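You operate a simulated robot arm through the tools that you are given. There is no shell and no other tool. Be economical: measure what you need, move in short steps, check, and stop when the job is done.

Carry out the task below with a simulated robot arm. There is one attempt and no reset: what you move stays moved.

Task
Stake the link's loose bush in the press, then lay the link in the small blue tray.
Fine: push the slide in, one stroke, draw the slide out again.

The check looks at the end state, three seconds after you hand in, the way a careful person would. Anything else that was tipped, shoved, dropped, spilled or broken makes it a failure.

Robot
A 6-joint arm with a two-finger parallel gripper, fixed in place. Base frame: the origin is at the foot of the arm, x ahead of it, y to its left, z up; the work surface is at about z = 884. Lengths are in mm, angles in rad, forces in N, time in s.
With the tool pointing down near the work surface it reaches from about 240 to 640 mm from the base axis. Its first joint turns from -1.152 to 1.152 rad. Payload 2.7 kg.
The tool frame sits at the grasp point between the pads (the TCP): z along the fingers, y along the line on which they close. The tips reach 23 mm beyond it. Largest opening 94 mm; finger width 38, thickness 10; the body of the gripper, 54 by 96 mm, starts 39 mm behind the TCP.
Orientation is that of the tool frame in the base frame, as [roll, pitch, yaw] about the fixed x, y, z axes, in that order (R = Rz(yaw) Ry(pitch) Rx(roll)). With the fingers straight down and closing along the base's y, the tool's x points along the base's -x, its y along +y and its z along -z.

Tools
- The arm moves only by the tool drive_tool. Its argument "commands" is a list of rows, each a list of 2 entries, a list of its own where there are three numbers: the shift along the base's x, y, z in mm, then the turn, a rotation vector about the base's x, y, z in rad. In form: [[[dx, dy, dz], [wx, wy, wz]], ...]. A call has 1 to 8 rows; each row is the pose to reach, as a shift and turn from the pose commanded when the call began. "grip" is the closure, from 0 (fully open) to 1 (shut), set as the call begins (left out, the last holds). A row lasts 0.2 s, in which the tool goes at most 50 mm and 0.15 rad; a call with a longer step from one row to the next is refused whole, and so is a gripper value outside its range. A pose out of reach is approached as far as the arm can. The call stops where the force on the tool passes 40 N (or 10 N more than at its start, if that is more) or the arm is blocked; 0.2 s more then pass. Each finger travels about 45 mm/s and halts on what it meets, pressing with about 22 N; the grip force reading is that of the motor and also rises with nothing between the fingers. The clock runs only during rows and for 0.2 s after the last one: add rows that repeat a pose to give the fingers time. It gives the time, the measured TCP pose, the force on the tool (base axes), the opening and the grip force at its end, in the units of the frame above (readings bear some noise), and new pictures: "show" is both (left out), scene, wrist or none.
- Cameras (640 x 400 px; columns grow to the right, rows downward): "scene" is fixed at [85, -435.7, 1413.9]; the picture's right is [0.71, -0.70, 0.00], its down [-0.34, -0.34, -0.88] and it looks along [0.61, 0.63, -0.48] (base axes); focal length 269 px, centre (320, 200). "wrist" rides on the gripper at [-39, 0, -44] in the tool frame; the picture's right is [0.00, -1.00, 0.00], its down [0.97, 0.00, -0.24] and it looks along [0.24, 0.00, 0.97] (tool axes); focal length 218 px, centre (320, 200).
- probe_pixels(camera, pixels): for up to 12 pixels [column, row] of the newest picture of that camera ("zoom" is the newest enlarged one), the place [x, y, z] in the base frame of the surface seen there, good to about 2 mm. The clock stands still meanwhile.
- zoom(camera, box): a new picture of the part [left, top, right, bottom] of that camera's present view, enlarged. The clock stands still meanwhile.
- close_job(): hands the job in; it is judged then, once.

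Go step by step. Measure first, check grasps and placings, and put right what went wrong. The budget is 80 turns and 120 pictures, counting those below and the enlarged ones. Unless the task says otherwise, let go and move clear before handing in, and close with one line.

The tools are called as a command line: name --argument value ..., lists and objects as JSON in quotes. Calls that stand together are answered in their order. drive_tool: Moves the arm, as the interface text tells. Its arguments: {"type":"object","properties":{"commands":{"type":"array"},"grip":{"type":"number"},"show":{"type":"string","enum":["both","scene","wrist","none"]}},"required":["commands"]} The other tools are called the same way: probe_pixels (camera, pixels) gives the place of the surface under pixels of a picture; zoom (camera, box) takes an enlarged picture of a part of a camera's view; close_job () hands the job in.

At the start:

```text
time: 0.0
tool_pos: [354.7, -53.2, 1310.4]
tool_rot: [3.141, -0.001, 3.141]
wrist_force: [0.0, 0.5, 0.0]
opening: 94.1
gripper_force: 0.0
```

scene: 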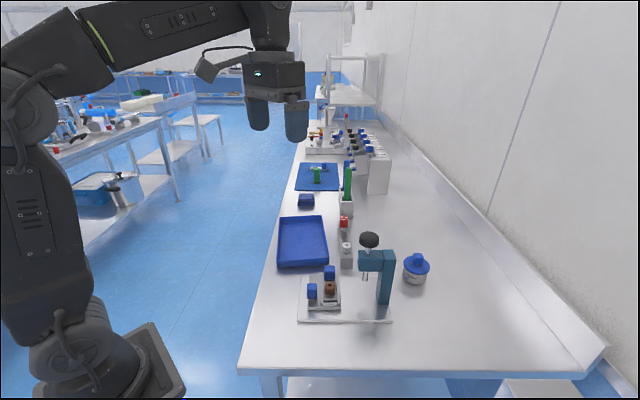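
wrist: 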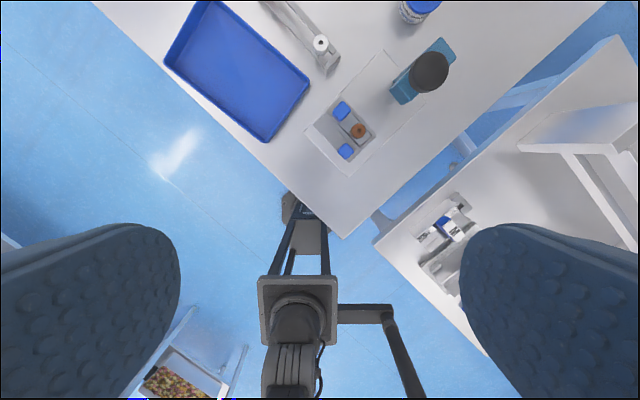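

The scene shows a press (teal, around pixel 378,265) with a slide carrying the link and brown bush (325,290), and blue trays. I'll zoom in to see details.

zoom --camera "scene" --box '[280, 220, 440, 330]'

zoom --camera "wrist" --box '[280, 20, 480, 190]'

zoom --camera "scene" --box '[260, 110, 420, 280]'

```text
3.64 times, centred on (360, 275) of scene
```

zoom: 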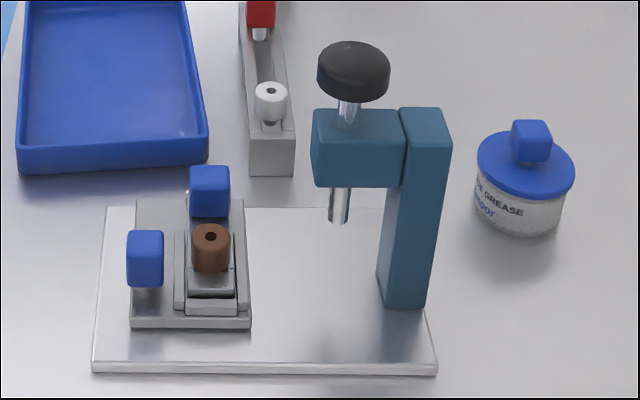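

```text
2.35 times, centred on (380, 105) of wrist
```

zoom: 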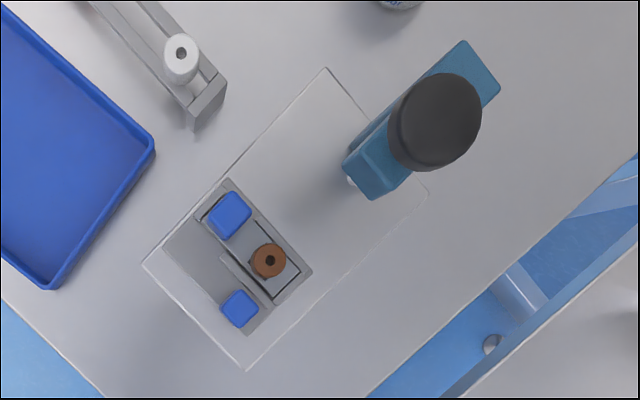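

```text
2.35 times, centred on (340, 195) of scene
```

zoom: 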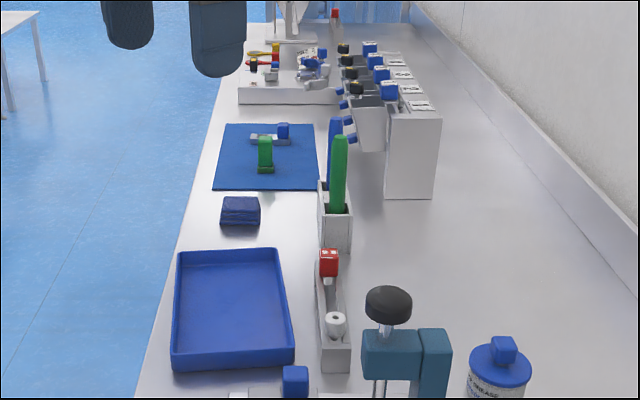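

The slide (grey plate with a blue knob) carries the nested link, which has its own blue block and the brown bush. I'll measure the key points.

probe_pixels --camera "scene" --pixels '[[330, 283.5], [311.9, 284.1], [329.8, 267], [369, 235], [365.5, 279.5], [298.2, 320.5], [391, 320.5], [309, 308], [340, 307.5], [312, 278], [383, 301], [320, 297]]'

probe_pixels --camera "wrist" --pixels '[[341.5, 110], [346, 151], [358.5, 131], [306, 128], [347, 174.5], [382, 51.5], [423, 98.5], [368, 123], [359, 143], [430, 71], [345, 131], [325, 133]]'

probe_pixels --camera "scene" --pixels '[[283, 217], [325, 217], [278, 267], [327, 265], [303, 240], [303, 225], [306, 200], [300, 196], [346, 265], [344, 220], [317, 176], [346, 243]]'

```text
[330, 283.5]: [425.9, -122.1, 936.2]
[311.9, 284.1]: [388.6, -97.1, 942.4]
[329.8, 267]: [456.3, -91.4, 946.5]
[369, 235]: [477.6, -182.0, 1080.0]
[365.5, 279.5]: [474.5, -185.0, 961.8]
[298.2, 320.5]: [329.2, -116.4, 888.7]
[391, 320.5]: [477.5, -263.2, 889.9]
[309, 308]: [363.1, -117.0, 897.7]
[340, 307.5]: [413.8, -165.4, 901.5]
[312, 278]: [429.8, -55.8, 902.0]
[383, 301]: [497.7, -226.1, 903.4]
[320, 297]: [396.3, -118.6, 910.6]
```

```text
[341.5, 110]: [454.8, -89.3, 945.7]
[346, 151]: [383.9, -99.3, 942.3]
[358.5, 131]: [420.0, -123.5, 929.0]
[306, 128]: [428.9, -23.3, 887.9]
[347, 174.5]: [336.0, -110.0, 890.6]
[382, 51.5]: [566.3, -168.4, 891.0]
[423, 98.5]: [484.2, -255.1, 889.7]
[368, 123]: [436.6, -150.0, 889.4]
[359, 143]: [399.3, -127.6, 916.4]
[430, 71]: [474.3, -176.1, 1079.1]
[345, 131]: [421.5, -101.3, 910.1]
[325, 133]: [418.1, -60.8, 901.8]
```

```text
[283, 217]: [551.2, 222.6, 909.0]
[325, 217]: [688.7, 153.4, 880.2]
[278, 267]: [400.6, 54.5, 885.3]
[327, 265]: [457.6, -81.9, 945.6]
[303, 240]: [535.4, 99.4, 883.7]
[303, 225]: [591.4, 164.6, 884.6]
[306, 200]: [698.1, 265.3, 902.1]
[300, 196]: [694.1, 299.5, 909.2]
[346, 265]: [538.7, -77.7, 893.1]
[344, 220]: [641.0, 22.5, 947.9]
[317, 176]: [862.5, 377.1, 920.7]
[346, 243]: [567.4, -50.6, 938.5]
```

The slide travels along (0.707, -0.707), and the bush has about 78 mm to go to the ram. I'll turn the tool so its x axis points toward the press, which keeps the camera on the far side, and move above the slide knob at about (386, -98).

drive_tool --commands '[[[0, 0, -10], [0, 0, 0.147]], [[3, -5, -20], [0, 0, 0.294]], [[6, -10, -30], [0, 0, 0.441]], [[9, -15, -40], [0, 0, 0.588]], [[12, -20, -50], [0, 0, 0.735]], [[15, -25, -60], [0, 0, 0.882]], [[17, -30, -70], [0, 0, 1.029]], [[20, -35, -80], [0, 0, 1.176]]]' --show "none"

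drive_tool --commands '[[[0, 0, -10], [0, 0, 0.147]], [[0, 0, -20], [0, 0, 0.295]], [[0, 0, -30], [0, 0, 0.442]], [[0, 0, -40], [0, 0, 0.59]], [[0, 0, -50], [0, 0, 0.737]], [[0, 0, -60], [0, 0, 0.885]], [[0, 0, -70], [0, 0, 1.032]], [[0, 0, -80], [0, 0, 1.18]]]'

```text
time: 1.8
tool_pos: [375.2, -89.0, 1229.8]
tool_rot: [-3.141, 0.001, -1.963]
wrist_force: [-0.1, 0.9, 0.1]
opening: 94.0
gripper_force: 0.0
```

```text
time: 3.6
tool_pos: [374.0, -89.3, 1150.0]
tool_rot: [-3.141, 0.0, -0.782]
wrist_force: [-0.5, 0.4, 0.0]
opening: 94.0
gripper_force: 0.1
```

scene: 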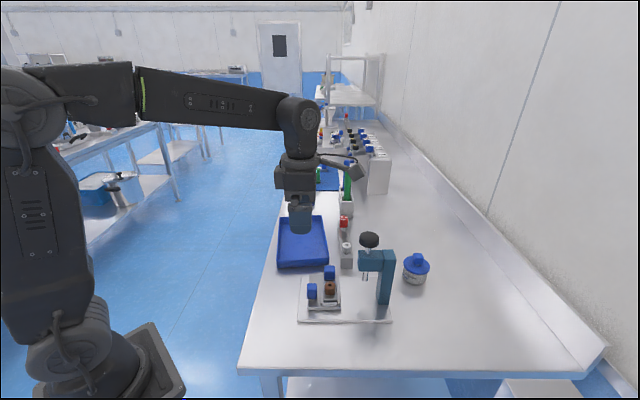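
wrist: 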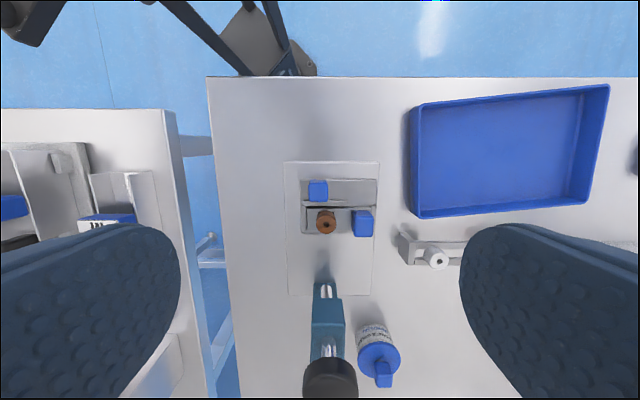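

Now the wrist view is aligned with the fixture: slide knob at (318,190), bush at (326,222), link block at (362,223). I'll zoom in for accurate geometry.

zoom --camera "wrist" --box '[260, 140, 420, 300]'

probe_pixels --camera "wrist" --pixels '[[318, 190], [309, 187], [327, 187], [326, 222], [362, 223], [304, 182], [376, 182], [325, 290], [326, 350], [325, 320], [304, 233], [345, 205]]'

zoom --camera "scene" --box '[300, 225, 410, 325]'

```text
2.50 times, centred on (340, 220) of wrist
```

zoom: 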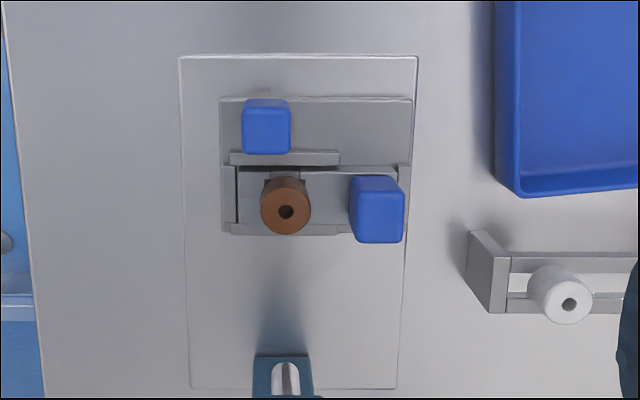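

```text
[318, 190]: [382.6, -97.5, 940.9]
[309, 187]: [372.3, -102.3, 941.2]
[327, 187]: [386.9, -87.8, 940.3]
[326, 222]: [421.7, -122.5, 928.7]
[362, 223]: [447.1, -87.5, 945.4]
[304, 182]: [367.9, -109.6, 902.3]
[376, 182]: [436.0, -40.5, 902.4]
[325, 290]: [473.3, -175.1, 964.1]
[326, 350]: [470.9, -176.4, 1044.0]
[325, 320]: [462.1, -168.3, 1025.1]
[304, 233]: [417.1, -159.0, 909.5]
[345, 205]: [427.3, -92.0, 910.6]
```

```text
4.00 times, centred on (355, 275) of scene
```

zoom: 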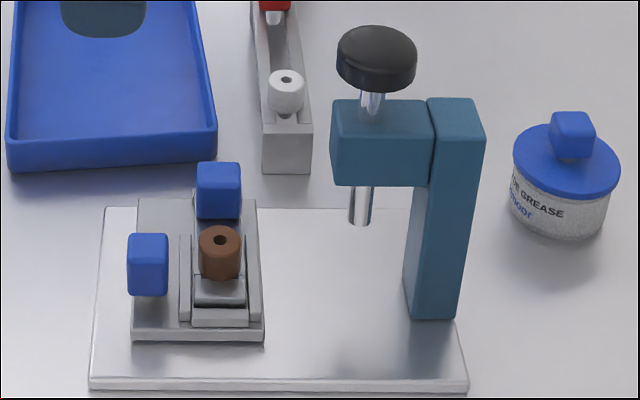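

Knob top is centred near (380.5,-96.5), 20 mm wide along t. I'll tilt the tool 0.3 rad back from the press head and descend to just above the knob.

drive_tool --commands '[[[2, -2, -35], [-0.1, -0.1, 0]], [[4, -4, -70], [-0.2, -0.2, 0]], [[5, -7, -110], [-0.212, -0.212, 0]], [[5, -7, -150], [-0.212, -0.212, 0]], [[5, -7, -150], [-0.212, -0.212, 0]]]'

```text
time: 4.8
tool_pos: [378.6, -94.2, 999.6]
tool_rot: [3.141, -0.3, -0.784]
wrist_force: [-0.3, -0.3, -0.2]
opening: 94.1
gripper_force: 0.1
```

scene: 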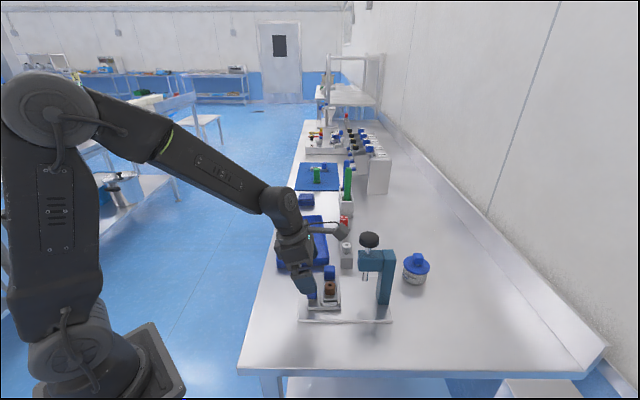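
wrist: 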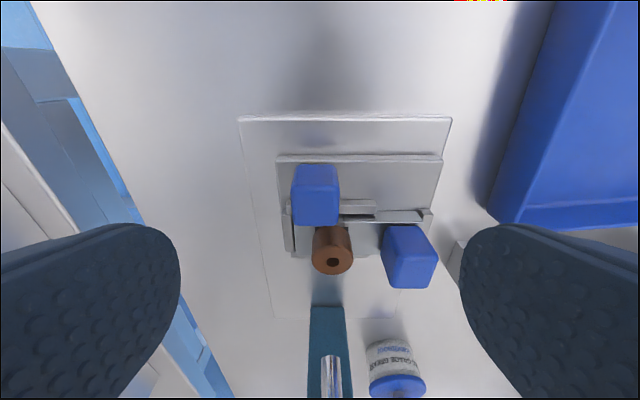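

Knob at (315,205) sits between the fingers. I'll descend to z≈934 and check before closing.

drive_tool --commands '[[[0, -1, -30], [0, 0, 0]], [[0, -1, -55], [0, 0, 0]], [[0, -1, -65], [0, 0, 0]], [[0, -1, -65], [0, 0, 0]]]'

```text
time: 5.8
tool_pos: [380.4, -94.4, 935.8]
tool_rot: [-3.141, -0.3, -0.785]
wrist_force: [-0.2, -0.8, -0.5]
opening: 94.1
gripper_force: 0.1
```

scene: 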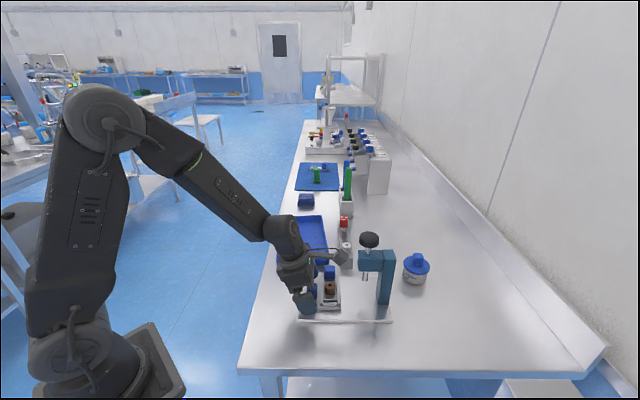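
wrist: 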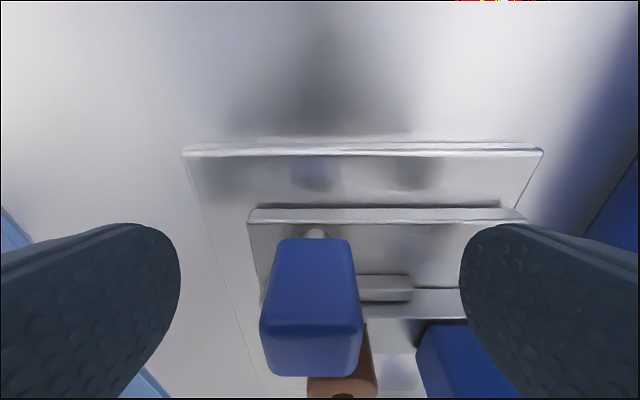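

The knob is centred (310,310) with the link block clear of the right finger. Closing on the knob.

drive_tool --commands '[[[0, 0, 0], [0, 0, 0]], [[0, 0, 0], [0, 0, 0]], [[0, 0, 0], [0, 0, 0]], [[0, 0, 0], [0, 0, 0]], [[0, 0, 0], [0, 0, 0]], [[0, 0, 0], [0, 0, 0]]]' --grip 1

```text
time: 7.2
tool_pos: [379.2, -95.7, 935.4]
tool_rot: [3.138, -0.3, -0.786]
wrist_force: [-13.5, -19.1, 5.0]
opening: 23.8
gripper_force: 44.8
```

scene: 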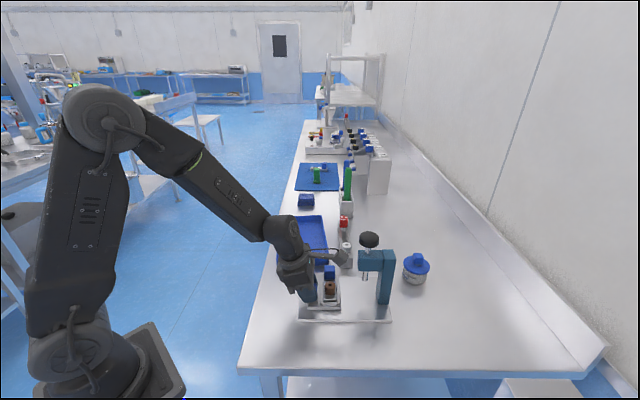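
wrist: 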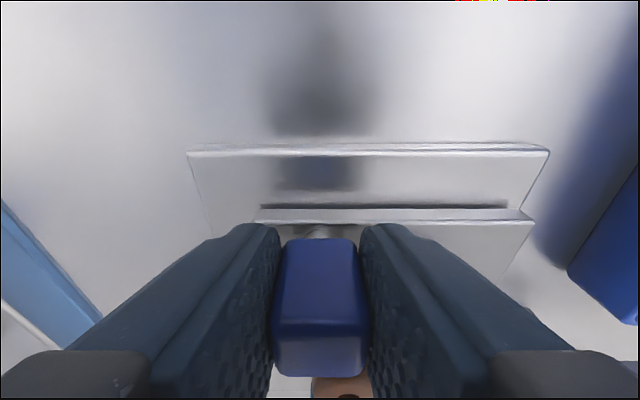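

Knob gripped (opening 23.8), with a sideways load of about 23 N from a slight off-centre grip. I'll relieve this by shifting about 2 mm along -t.

drive_tool --commands '[[[-0.8, -0.8, 0], [0, 0, 0]], [[-1.5, -1.5, 0], [0, 0, 0]], [[-1.5, -1.5, 0], [0, 0, 0]]]' --show "none"

```text
time: 8.0
tool_pos: [378.0, -95.4, 934.7]
tool_rot: [-3.14, -0.3, -0.787]
wrist_force: [-6.7, -5.1, 7.8]
opening: 24.2
gripper_force: 45.0
```

Load has dropped to about 8 N. Pushing the slide in halfway.

drive_tool --commands '[[[3, -3, 0], [0, 0, 0]], [[7, -7, 0], [0, 0, 0]], [[12, -12, 0], [0, 0, 0]], [[17, -17, 0], [0, 0, 0]], [[22, -22, 0], [0, 0, 0]], [[27, -27, 0], [0, 0, 0]], [[30, -30, 0], [0, 0, 0]]]'

```text
time: 9.6
tool_pos: [410.1, -126.8, 935.7]
tool_rot: [-3.138, -0.301, -0.784]
wrist_force: [16.0, 16.1, -1.2]
opening: 23.9
gripper_force: 45.6
```

scene: 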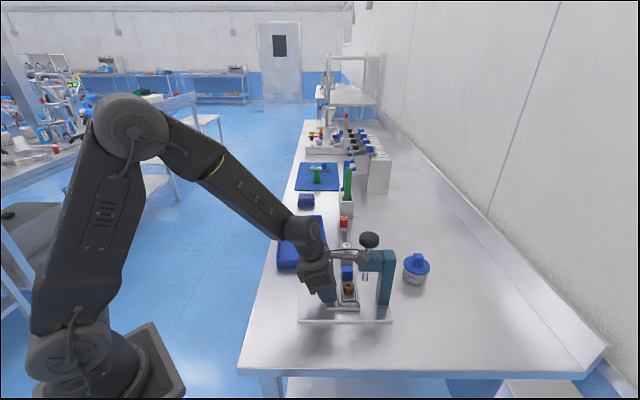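
wrist: 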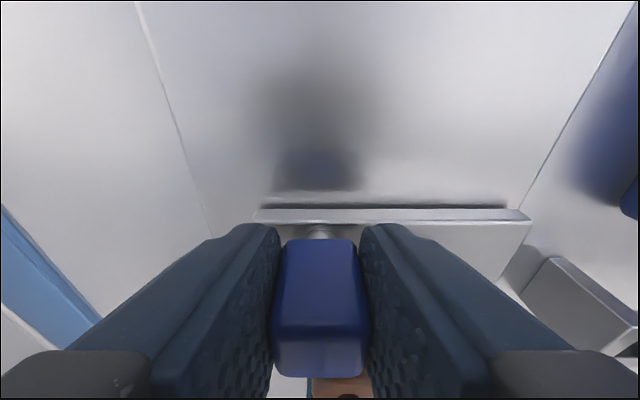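

The slide follows cleanly, but lateral load is now +23 N along t. I'll shift +2 mm in t and continue in smaller steps.

drive_tool --commands '[[[1.5, 1.5, 0], [0, 0, 0]], [[5.0, -2.0, 0], [0, 0, 0]], [[8.6, -5.4, 0], [0, 0, 0]], [[11.7, -8.3, 0], [0, 0, 0]], [[11.7, -8.3, 0], [0, 0, 0]]]' --show "none"

```text
time: 10.8
tool_pos: [419.4, -136.4, 933.9]
tool_rot: [3.141, -0.299, -0.787]
wrist_force: [-7.1, 5.8, 21.9]
opening: 24.0
gripper_force: 45.3
```

Lateral load is gone. There is some upward force, so I'll ease z by 1 mm and go on toward the stop, about 20 mm further.

drive_tool --commands '[[[0, 0, 1], [0, 0, 0]], [[3, -3, 1], [0, 0, 0]], [[6, -6, 1], [0, 0, 0]], [[9, -9, 1], [0, 0, 0]], [[9, -9, 1], [0, 0, 0]]]'

```text
time: 12.0
tool_pos: [428.1, -144.5, 934.6]
tool_rot: [3.139, -0.298, -0.79]
wrist_force: [-24.8, -1.3, 1.0]
opening: 23.9
gripper_force: 45.1
```

scene: 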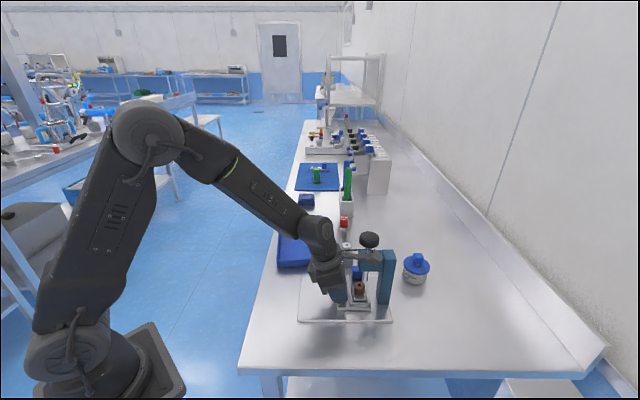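
wrist: 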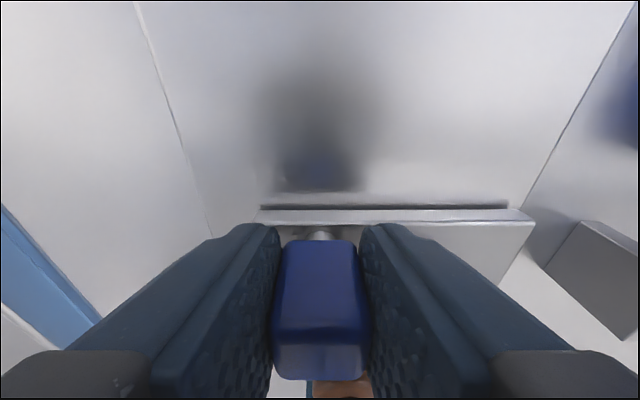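

Still moving, at about 70 mm of travel. Lateral force is -18 N along t, so I'll correct by 1.5 mm and advance further.

drive_tool --commands '[[[-1, -1, 0], [0, 0, 0]], [[0.5, -2.5, 0], [0, 0, 0]], [[2, -4, 0], [0, 0, 0]], [[3, -5, 0], [0, 0, 0]], [[3, -5, 0], [0, 0, 0]]]' --show "scene"

zoom --camera "scene" --box '[290, 215, 430, 330]'

```text
time: 13.2
tool_pos: [432.7, -150.2, 934.8]
tool_rot: [-3.14, -0.3, -0.785]
wrist_force: [0.3, 11.1, -17.0]
opening: 23.7
gripper_force: 45.1
```

scene: 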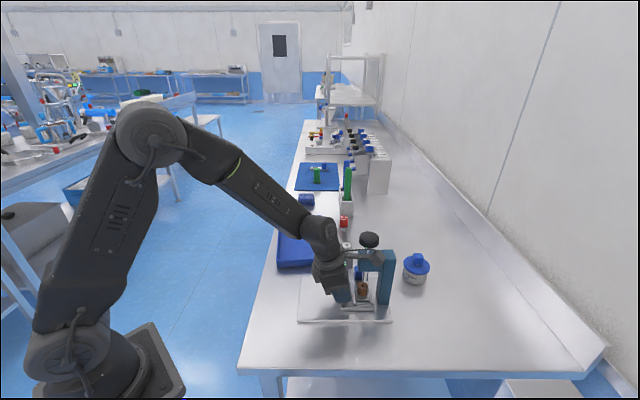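

```text
3.48 times, centred on (360, 272) of scene
```

zoom: 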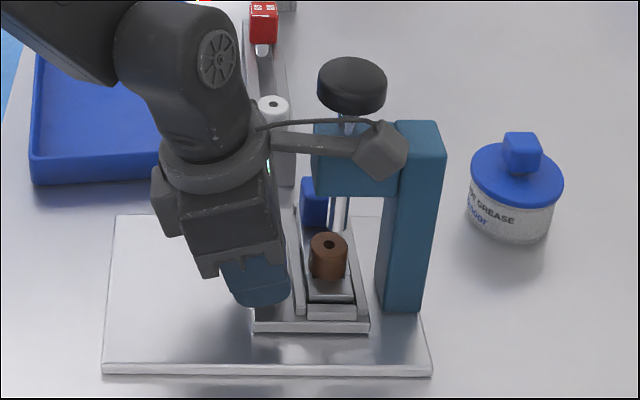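

The bush is nearly under the ram, but a gripper-side bracket at zoom (380,150) looks close to the press head. I'll measure it.

probe_pixels --camera "zoom" --pixels '[[380, 150], [395, 165], [320, 145], [350, 180], [350, 75], [328, 240], [338, 225], [345, 230], [310, 190], [370, 165], [260, 270], [385, 280]]'

```text
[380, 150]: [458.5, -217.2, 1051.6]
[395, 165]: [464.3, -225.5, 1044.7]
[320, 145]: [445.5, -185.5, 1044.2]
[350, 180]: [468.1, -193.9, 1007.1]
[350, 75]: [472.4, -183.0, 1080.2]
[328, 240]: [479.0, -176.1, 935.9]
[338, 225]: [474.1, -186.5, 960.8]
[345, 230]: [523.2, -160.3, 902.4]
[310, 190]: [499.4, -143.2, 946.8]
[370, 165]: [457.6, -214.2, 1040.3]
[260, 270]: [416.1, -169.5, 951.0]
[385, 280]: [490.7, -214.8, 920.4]
```

The bracket (s≈480, t≈170) passes beside the head (t≥190), so it is clear. The bush is at s≈463 and there's no hard stop yet, so I'll creep on.

drive_tool --commands '[[[0.5, 0.5, -1], [0, 0, 0]], [[1.5, -0.5, -1], [0, 0, 0]], [[2.5, -1.5, -1], [0, 0, 0]], [[2.5, -1.5, -1], [0, 0, 0]]]' --show "none"

```text
time: 14.2
tool_pos: [434.6, -151.1, 935.8]
tool_rot: [-3.141, -0.299, -0.785]
wrist_force: [-1.4, 3.2, -15.7]
opening: 23.8
gripper_force: 45.6
```

Still free at about 79 mm. A little more, then a picture.

drive_tool --commands '[[[1, -1, -1], [0, 0, 0]], [[2, -2, -1], [0, 0, 0]], [[2, -2, -1], [0, 0, 0]], [[2, -2, -1], [0, 0, 0]]]' --show "scene"

zoom --camera "scene" --box '[325, 240, 405, 320]'

```text
time: 15.0
tool_pos: [436.0, -152.9, 935.2]
tool_rot: [-3.141, -0.301, -0.785]
wrist_force: [-13.4, 5.9, 7.6]
opening: 24.2
gripper_force: 45.7
stopped in row 4: the force on the tool passed its limit (the readings are from after the stop); the commanded pose is now the measured one
```

scene: 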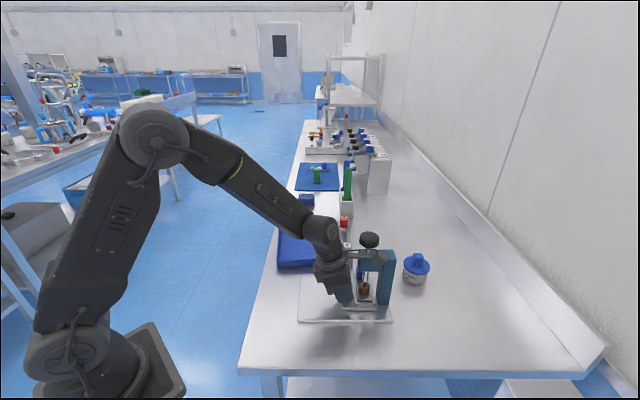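

```text
5.00 times, centred on (365, 280) of scene
```

zoom: 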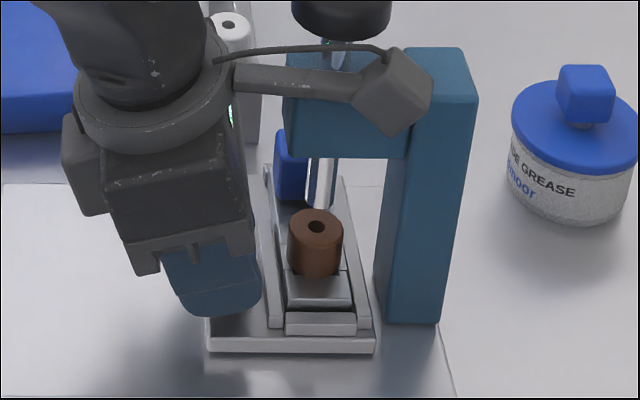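

The slide hit its stop, and the bush sits under the ram. I'll open moderately and back straight out along -s, clear of the bracket and head.

drive_tool --commands '[[[-0.7, 0.7, 0], [0, 0, 0]], [[-0.7, 0.7, 0], [0, 0, 0]], [[-0.7, 0.7, 0], [0, 0, 0]], [[-0.7, 0.7, 0], [0, 0, 0]]]' --grip 0.4 --show "none"

drive_tool --commands '[[[-10, 10, 1], [0, 0, 0]], [[-25, 25, 3], [0, 0, 0]], [[-45, 45, 5], [0, 0, 0]], [[-70, 70, 15], [0, 0, 0]], [[-70, 70, 60], [0, 0, 0]], [[-70, 70, 105], [0, 0, 0]], [[-70, 70, 150], [0, 0, 0]], [[-70, 70, 170], [0, 0, 0]]]'

```text
time: 16.0
tool_pos: [435.1, -152.4, 935.0]
tool_rot: [3.142, -0.3, -0.787]
wrist_force: [-2.1, -9.5, 4.3]
opening: 56.3
gripper_force: 0.1
```

```text
time: 17.8
tool_pos: [366.1, -83.9, 1106.3]
tool_rot: [-3.141, -0.298, -0.786]
wrist_force: [0.2, -0.1, 0.7]
opening: 56.5
gripper_force: 0.0
```

scene: 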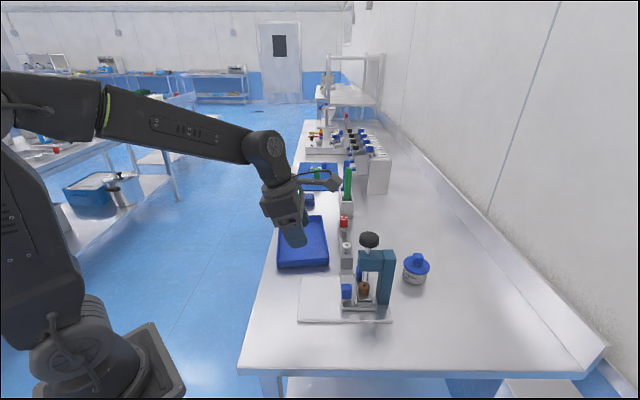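
wrist: 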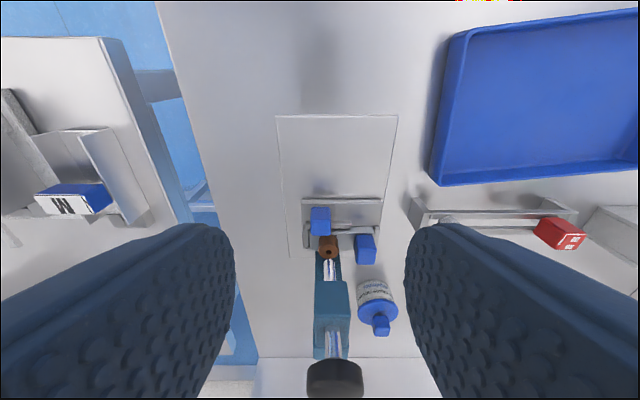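

Slide is fully in. I'll close the fingers, straighten the tool and go above the black ram knob at about (476,-180).

drive_tool --commands '[[[0, 0, 40], [0.1, 0.1, 0]], [[10, -10, 70], [0.2, 0.2, 0]], [[35, -30, 90], [0.212, 0.212, 0]], [[65, -55, 90], [0.212, 0.212, 0]], [[95, -80, 90], [0.212, 0.212, 0]], [[110, -96, 80], [0.212, 0.212, 0]], [[110, -96, 70], [0.212, 0.212, 0]]]' --grip 1

zoom --camera "scene" --box '[310, 190, 420, 310]'

```text
time: 19.4
tool_pos: [475.7, -180.3, 1173.5]
tool_rot: [-3.141, 0.001, -0.785]
wrist_force: [-0.4, 0.2, 0.0]
opening: 0.1
gripper_force: 22.2
```

scene: 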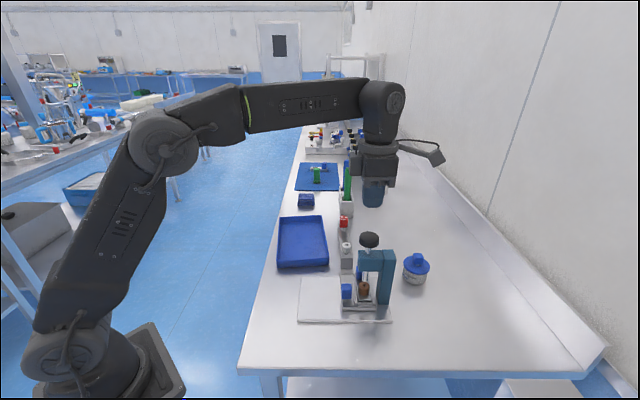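
wrist: 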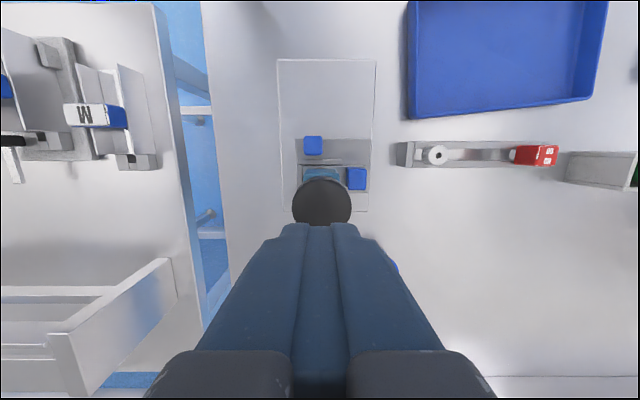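

```text
3.33 times, centred on (365, 250) of scene
```

zoom: 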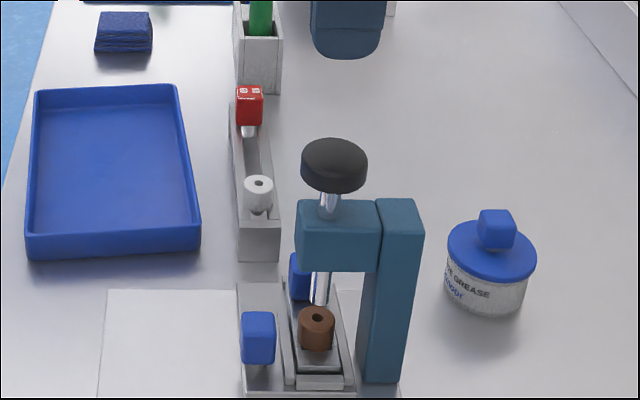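

Before pressing, I'll check the exact centre of the ram knob from the wrist image (321,203).

probe_pixels --camera "wrist" --pixels '[[297, 203], [347, 203], [321, 181], [321, 190], [321, 203], [321, 220], [313, 146]]'

probe_pixels --camera "zoom" --pixels '[[334, 142], [334, 165], [305, 160], [363, 160], [334, 155], [318, 320], [321, 295]]'

```text
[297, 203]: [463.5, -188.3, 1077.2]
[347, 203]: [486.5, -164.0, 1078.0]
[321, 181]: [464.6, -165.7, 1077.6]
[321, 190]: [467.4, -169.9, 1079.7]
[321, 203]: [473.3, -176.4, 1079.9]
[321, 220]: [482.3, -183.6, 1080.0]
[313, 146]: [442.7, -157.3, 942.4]
```

```text
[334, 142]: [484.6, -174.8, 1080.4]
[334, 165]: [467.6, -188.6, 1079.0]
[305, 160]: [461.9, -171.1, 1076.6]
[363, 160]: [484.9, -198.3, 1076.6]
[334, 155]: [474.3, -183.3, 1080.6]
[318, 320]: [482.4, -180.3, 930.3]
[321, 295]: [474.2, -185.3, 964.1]
```

Ram knob centre is about (477,-180), top 1080. Descending to contact, then pressing slowly.

drive_tool --commands '[[[1, 0, -30], [0, 0, 0]], [[1, 0, -60], [0, 0, 0]], [[1, 0, -66], [0, 0, 0]], [[1, 0, -71], [0, 0, 0]], [[1, 0, -76], [0, 0, 0]], [[1, 0, -81], [0, 0, 0]], [[1, 0, -86], [0, 0, 0]], [[1, 0, -90], [0, 0, 0]]]' --show "scene"

```text
time: 21.2
tool_pos: [477.8, -179.5, 1085.8]
tool_rot: [-3.14, -0.002, -0.785]
wrist_force: [1.8, 0.7, 7.1]
opening: 0.2
gripper_force: 21.7
```

scene: 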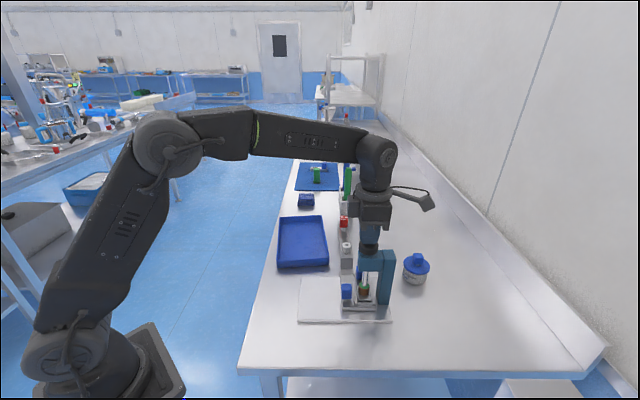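

The ram is down about 17 mm with 7 N spring load. Zooming on the ram/bush, since the bush looks tinted.

zoom --camera "scene" --box '[325, 230, 405, 320]'

```text
4.44 times, centred on (365, 275) of scene
```

zoom: 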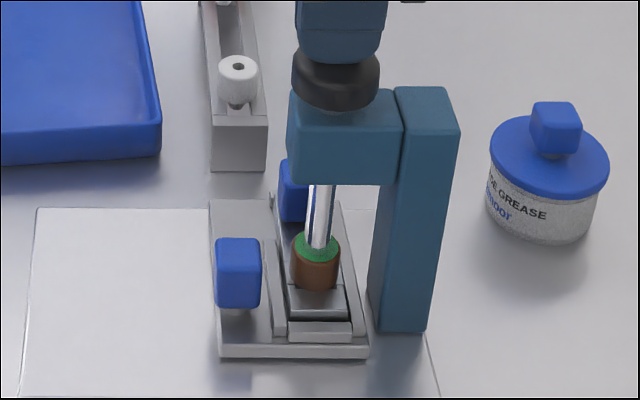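

The ram is centred on the bush and a green ring has appeared at its top. I'll keep pressing to the end of the stroke.

drive_tool --commands '[[[0, 0, -3], [0, 0, 0]], [[0, 0, -6], [0, 0, 0]], [[0, 0, -9], [0, 0, 0]], [[0, 0, -12], [0, 0, 0]], [[0, 0, -15], [0, 0, 0]]]' --show "scene"

zoom --camera "scene" --box '[325, 230, 405, 320]'

```text
time: 21.9
tool_pos: [477.0, -178.9, 1084.8]
tool_rot: [3.141, -0.01, -0.786]
wrist_force: [-4.6, 1.4, 7.8]
opening: 0.4
gripper_force: 21.4
stopped in row 3: the force on the tool passed its limit (the readings are from after the stop); the commanded pose is now the measured one
```

scene: 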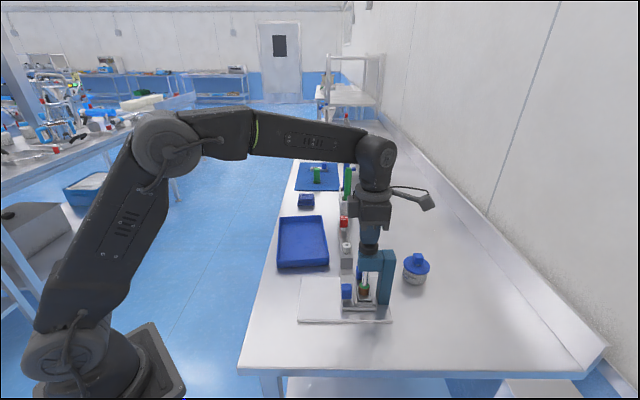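

```text
4.44 times, centred on (365, 275) of scene
```

zoom: 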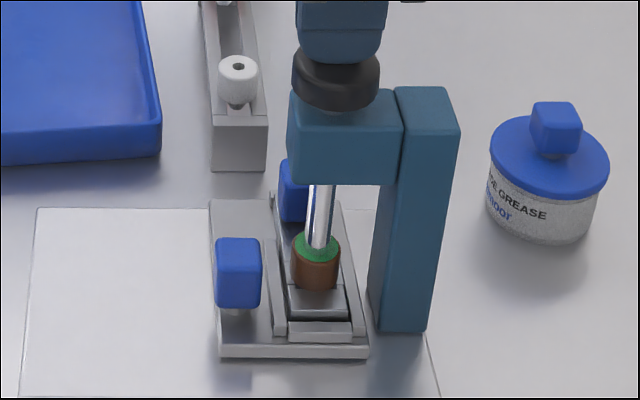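

The stroke bottomed out with force over 40 N, and the bush shows its green staked ring. Lifting off the ram.

drive_tool --commands '[[[0, 0, 5], [0, 0, 0]], [[0, 0, 12], [0, 0, 0]], [[0, 0, 22], [0, 0, 0]], [[0, 0, 45], [0, 0, 0]], [[0, 0, 80], [0, 0, 0]], [[0, 0, 100], [0, 0, 0]]]' --show "scene"

zoom --camera "scene" --box '[325, 220, 405, 320]'

```text
time: 23.3
tool_pos: [474.8, -180.4, 1182.9]
tool_rot: [-3.139, -0.007, -0.786]
wrist_force: [1.2, 0.5, -0.6]
opening: 0.4
gripper_force: 22.0
```

scene: 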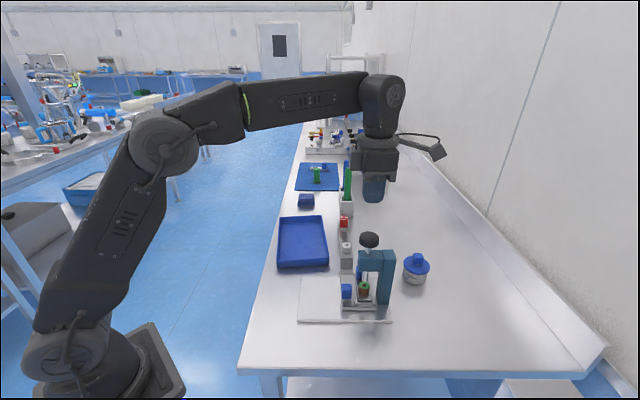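

```text
4.00 times, centred on (365, 270) of scene
```

zoom: 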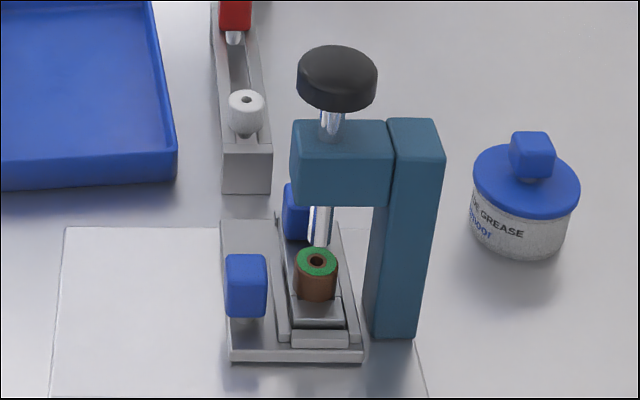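

Ram returned, bush ringed green and staked. Next I'll retrace the path to re-grip the slide knob from behind.

drive_tool --commands '[[[-30, 27, 10], [0, 0, 0]], [[-60, 55, 10], [0, 0, 0]], [[-90, 80, 0], [-0.1, -0.1, 0]], [[-109, 96, -30], [-0.2, -0.2, 0]], [[-109, 96, -76], [-0.212, -0.212, 0]], [[-109, 96, -76], [-0.212, -0.212, 0]]]' --grip 0.4 --show "none"

drive_tool --commands '[[[0, 0, -45], [0, 0, 0]], [[0, 0, -90], [0, 0, 0]], [[0, 0, -135], [0, 0, 0]], [[0, 0, -155], [0, 0, 0]], [[0, 0, -155], [0, 0, 0]]]'

```text
time: 24.7
tool_pos: [364.7, -82.7, 1109.5]
tool_rot: [-3.139, -0.311, -0.786]
wrist_force: [0.0, -0.1, 0.0]
opening: 56.4
gripper_force: 0.0
```

```text
time: 25.9
tool_pos: [367.6, -83.1, 952.6]
tool_rot: [-3.141, -0.308, -0.786]
wrist_force: [0.5, 0.1, 0.0]
opening: 56.3
gripper_force: 0.0
```

scene: 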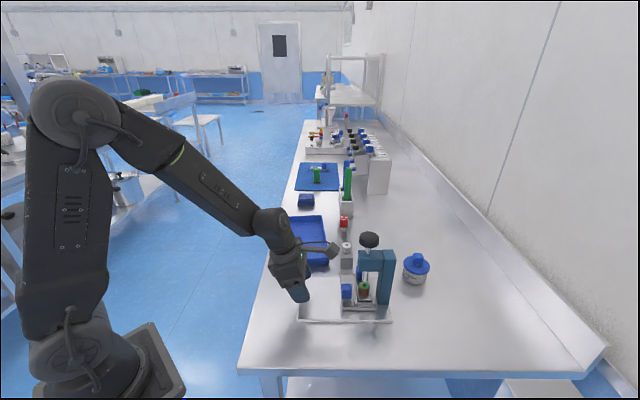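
wrist: 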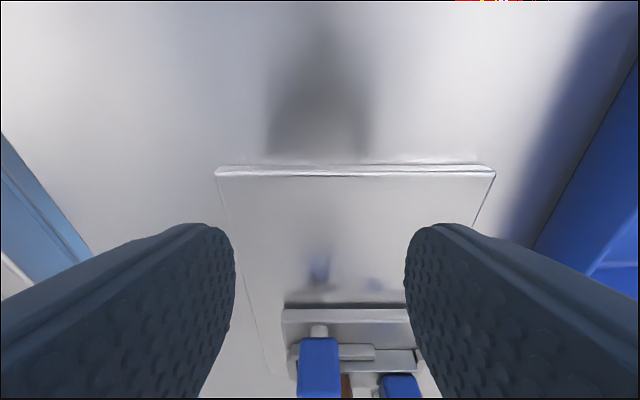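

Knob ahead at (318,365), between the fingers. Moving forward along s to the grip pose.

drive_tool --commands '[[[15, -16, -8], [0, 0, 0]], [[35, -36, -16], [0, 0, 0]], [[52, -54, -17], [0, 0, 0]], [[62, -64, -17], [0, 0, 0]], [[66.5, -68.5, -17], [0, 0, 0]], [[66.5, -68.5, -17], [0, 0, 0]]]' --show "wrist"

```text
time: 27.3
tool_pos: [434.8, -151.6, 935.3]
tool_rot: [-3.14, -0.311, -0.787]
wrist_force: [-0.5, 0.0, -0.1]
opening: 56.6
gripper_force: 0.1
```

wrist: 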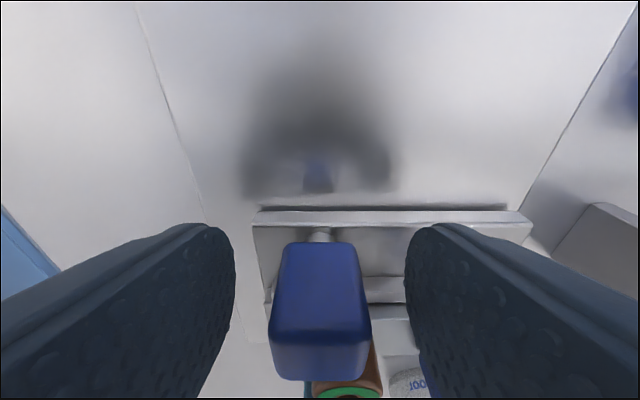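

Knob (320,310) is well centred. Closing.

drive_tool --commands '[[[0, 0, 0], [0, 0, 0]], [[0, 0, 0], [0, 0, 0]], [[0, 0, 0], [0, 0, 0]], [[0, 0, 0], [0, 0, 0]]]' --grip 1 --show "none"

drive_tool --commands '[[[-3, 3, 0], [0, 0, 0]], [[-7, 7, 0], [0, 0, 0]], [[-12, 12, 0], [0, 0, 0]], [[-17, 17, 0], [0, 0, 0]], [[-22, 22, 0], [0, 0, 0]], [[-25, 25, 0], [0, 0, 0]]]' --show "scene"

```text
time: 28.3
tool_pos: [434.7, -151.3, 934.2]
tool_rot: [-3.14, -0.308, -0.785]
wrist_force: [1.6, 0.4, 0.3]
opening: 23.8
gripper_force: 44.7
```

```text
time: 29.7
tool_pos: [410.6, -126.6, 935.1]
tool_rot: [-3.141, -0.306, -0.783]
wrist_force: [11.4, 11.1, -28.5]
opening: 23.7
gripper_force: 44.9
```

scene: 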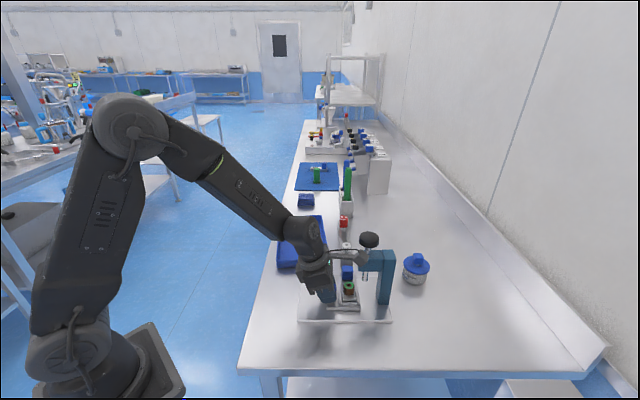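

Slide is drawing out. I'll ease the -28 N vertical and +16 N lateral loads, then continue.

drive_tool --commands '[[[1, 1, -1.5], [0, 0, 0]], [[1, 1, -1.5], [0, 0, 0]], [[-4, 6, -1.5], [0, 0, 0]], [[-9, 11, -1.5], [0, 0, 0]], [[-14, 15, -1.5], [0, 0, 0]], [[-19, 19, -1.5], [0, 0, 0]]]' --show "none"

```text
time: 31.1
tool_pos: [391.6, -107.7, 934.8]
tool_rot: [-3.139, -0.312, -0.786]
wrist_force: [-6.0, -8.3, 16.1]
opening: 23.9
gripper_force: 45.4
```

Loads are fine. Final ~19 mm to the original out position.

drive_tool --commands '[[[-0.5, -0.5, 0.7], [0, 0, 0]], [[-4, 3.5, 0.7], [0, 0, 0]], [[-8, 7.5, 0.7], [0, 0, 0]], [[-11, 10.5, 0.7], [0, 0, 0]], [[-13.3, 12.7, 0.7], [0, 0, 0]], [[-13.3, 12.7, 0.7], [0, 0, 0]]]' --show "scene"

zoom --camera "scene" --box '[280, 220, 440, 330]'

```text
time: 32.5
tool_pos: [377.4, -94.1, 935.4]
tool_rot: [-3.14, -0.309, -0.786]
wrist_force: [24.8, -7.1, -19.6]
opening: 23.8
gripper_force: 45.6
```

scene: 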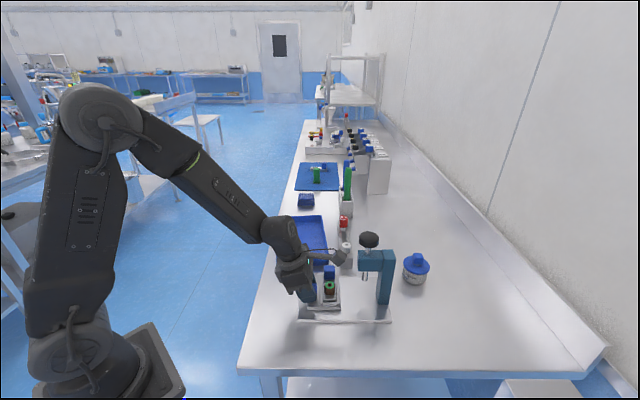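

```text
3.64 times, centred on (360, 275) of scene
```

zoom: 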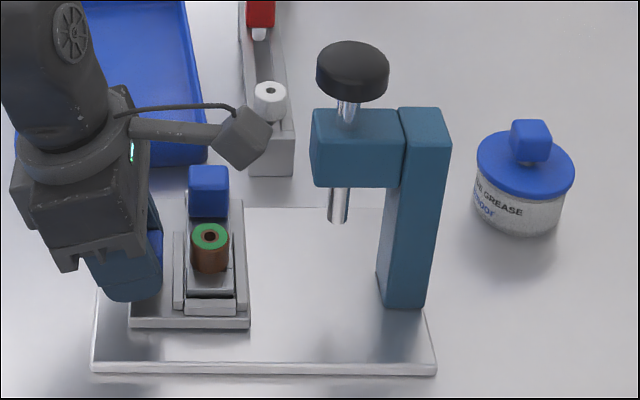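

The slide is fully out at its stop, with the bush at the same pixel (210,237) as at the start. Releasing the knob and retreating upward.

drive_tool --commands '[[[0.7, -0.7, -0.5], [0, 0, 0]], [[0.7, -0.7, -0.5], [0, 0, 0]], [[0.7, -0.7, -0.5], [0, 0, 0]], [[0.7, -0.7, -0.5], [0, 0, 0]]]' --grip 0.4 --show "none"

drive_tool --commands '[[[0, 0, 15], [0, 0, 0]], [[0, 0, 40], [0, 0, 0]], [[0, 0, 80], [0.1, 0.1, 0]], [[15, -5, 110], [0.2, 0.2, 0]], [[35, -5, 130], [0.217, 0.217, 0]], [[50, -5, 130], [0.217, 0.217, 0]], [[50, -5, 130], [0.217, 0.217, 0]]]'

zoom --camera "wrist" --box '[240, 120, 440, 300]'

```text
time: 33.5
tool_pos: [378.6, -95.5, 934.4]
tool_rot: [-3.14, -0.308, -0.785]
wrist_force: [-0.7, 0.7, 1.0]
opening: 56.5
gripper_force: 0.0
```

```text
time: 35.1
tool_pos: [429.3, -100.7, 1066.6]
tool_rot: [-3.139, -0.002, -0.785]
wrist_force: [0.3, 0.5, 0.0]
opening: 56.5
gripper_force: 0.1
```

scene: 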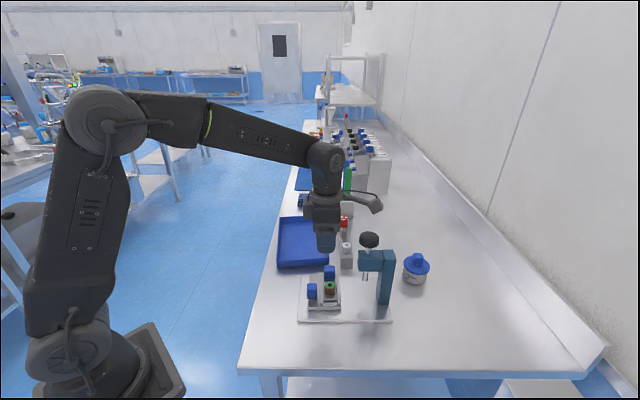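
wrist: 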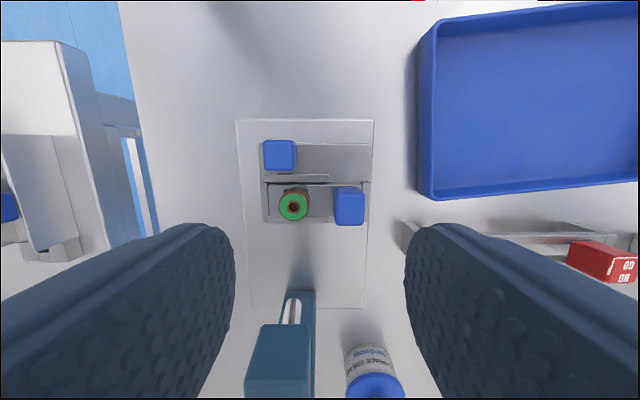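

```text
2.22 times, centred on (340, 210) of wrist
```

zoom: 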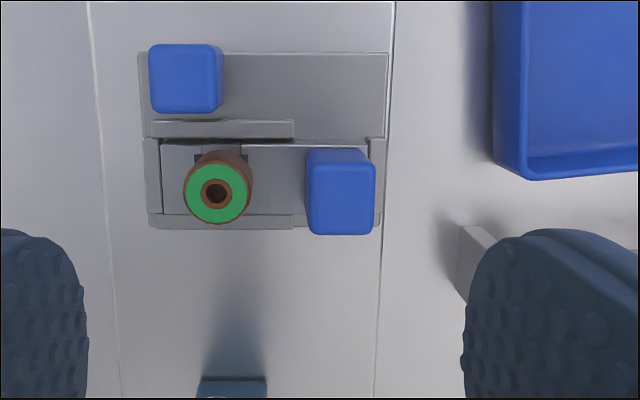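

The staked link sits in the nest: block at (349,205), bush at (293,205). I'll measure the block edges, tray corners and floor before the grasp.

probe_pixels --camera "zoom" --pixels '[[310, 200], [371, 200], [340, 180], [340, 190], [340, 228], [340, 160], [217, 170], [340, 152], [378, 160], [300, 180], [260, 200], [200, 205]]'

probe_pixels --camera "scene" --pixels '[[282, 218], [323.5, 217], [279, 266], [327, 262], [283, 258], [322, 256], [286, 225], [319, 223], [300, 240], [310, 240]]'

```text
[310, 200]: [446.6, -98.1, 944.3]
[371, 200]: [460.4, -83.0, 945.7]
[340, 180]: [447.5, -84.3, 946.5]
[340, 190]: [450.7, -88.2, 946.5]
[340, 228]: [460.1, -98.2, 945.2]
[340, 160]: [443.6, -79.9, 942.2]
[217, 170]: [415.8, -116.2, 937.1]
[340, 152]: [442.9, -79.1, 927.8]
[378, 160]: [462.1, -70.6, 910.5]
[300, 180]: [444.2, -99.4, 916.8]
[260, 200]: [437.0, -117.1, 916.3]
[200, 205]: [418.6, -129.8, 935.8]
```

```text
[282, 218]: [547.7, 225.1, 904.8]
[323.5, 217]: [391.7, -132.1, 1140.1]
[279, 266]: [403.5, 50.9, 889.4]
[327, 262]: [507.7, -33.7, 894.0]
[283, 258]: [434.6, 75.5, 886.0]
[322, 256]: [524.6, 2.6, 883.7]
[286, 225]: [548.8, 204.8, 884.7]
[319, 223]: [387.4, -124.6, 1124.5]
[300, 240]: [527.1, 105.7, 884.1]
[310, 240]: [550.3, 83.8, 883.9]
```

Block centre ≈ (453,-90), top 946. Tray floor centre ≈ (537,104), z 884. I'll turn the tool -90° so the fingers close across the link, keeping the bracket away from the press.

drive_tool --commands '[[[3, 2, 5], [0, 0, -0.143]], [[6, 4, 10], [0, 0, -0.286]], [[10, 6, 10], [0, 0, -0.429]], [[14, 8, 10], [0, 0, -0.572]], [[18, 9, 10], [0, 0, -0.714]], [[21, 10, 10], [0, 0, -0.857]], [[23, 10.5, 10], [0, 0, -1.0]], [[23.7, 10.7, 10], [0, 0, -1.143]]]' --show "none"

drive_tool --commands '[[[0, 0, -10], [0, 0, -0.143]], [[0, 0, -20], [0, 0, -0.286]], [[0, 0, -30], [0, 0, -0.428]], [[0, 0, -60], [0, 0, -0.428]], [[0, 0, -80], [0, 0, -0.428]], [[0, 0, -80], [0, 0, -0.428]]]'

```text
time: 36.9
tool_pos: [451.7, -90.1, 1074.1]
tool_rot: [-3.14, -0.002, -1.93]
wrist_force: [-0.2, -0.3, 0.2]
opening: 56.4
gripper_force: 0.0
```

```text
time: 38.3
tool_pos: [452.2, -88.1, 994.4]
tool_rot: [-3.139, -0.002, -2.355]
wrist_force: [0.8, -0.2, -0.5]
opening: 56.4
gripper_force: 0.0
```

scene: 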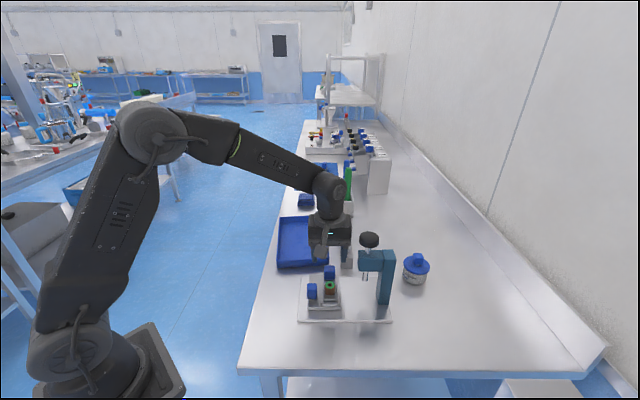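
wrist: 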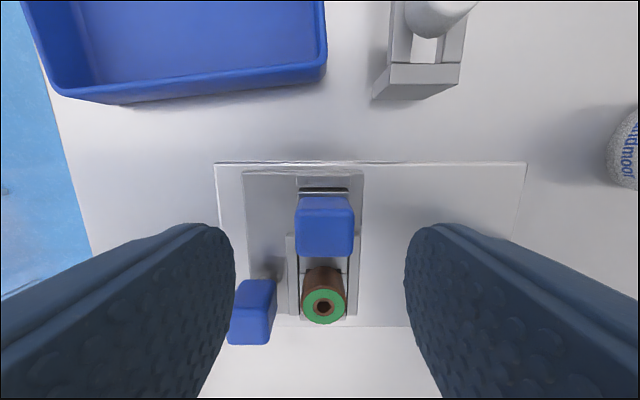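

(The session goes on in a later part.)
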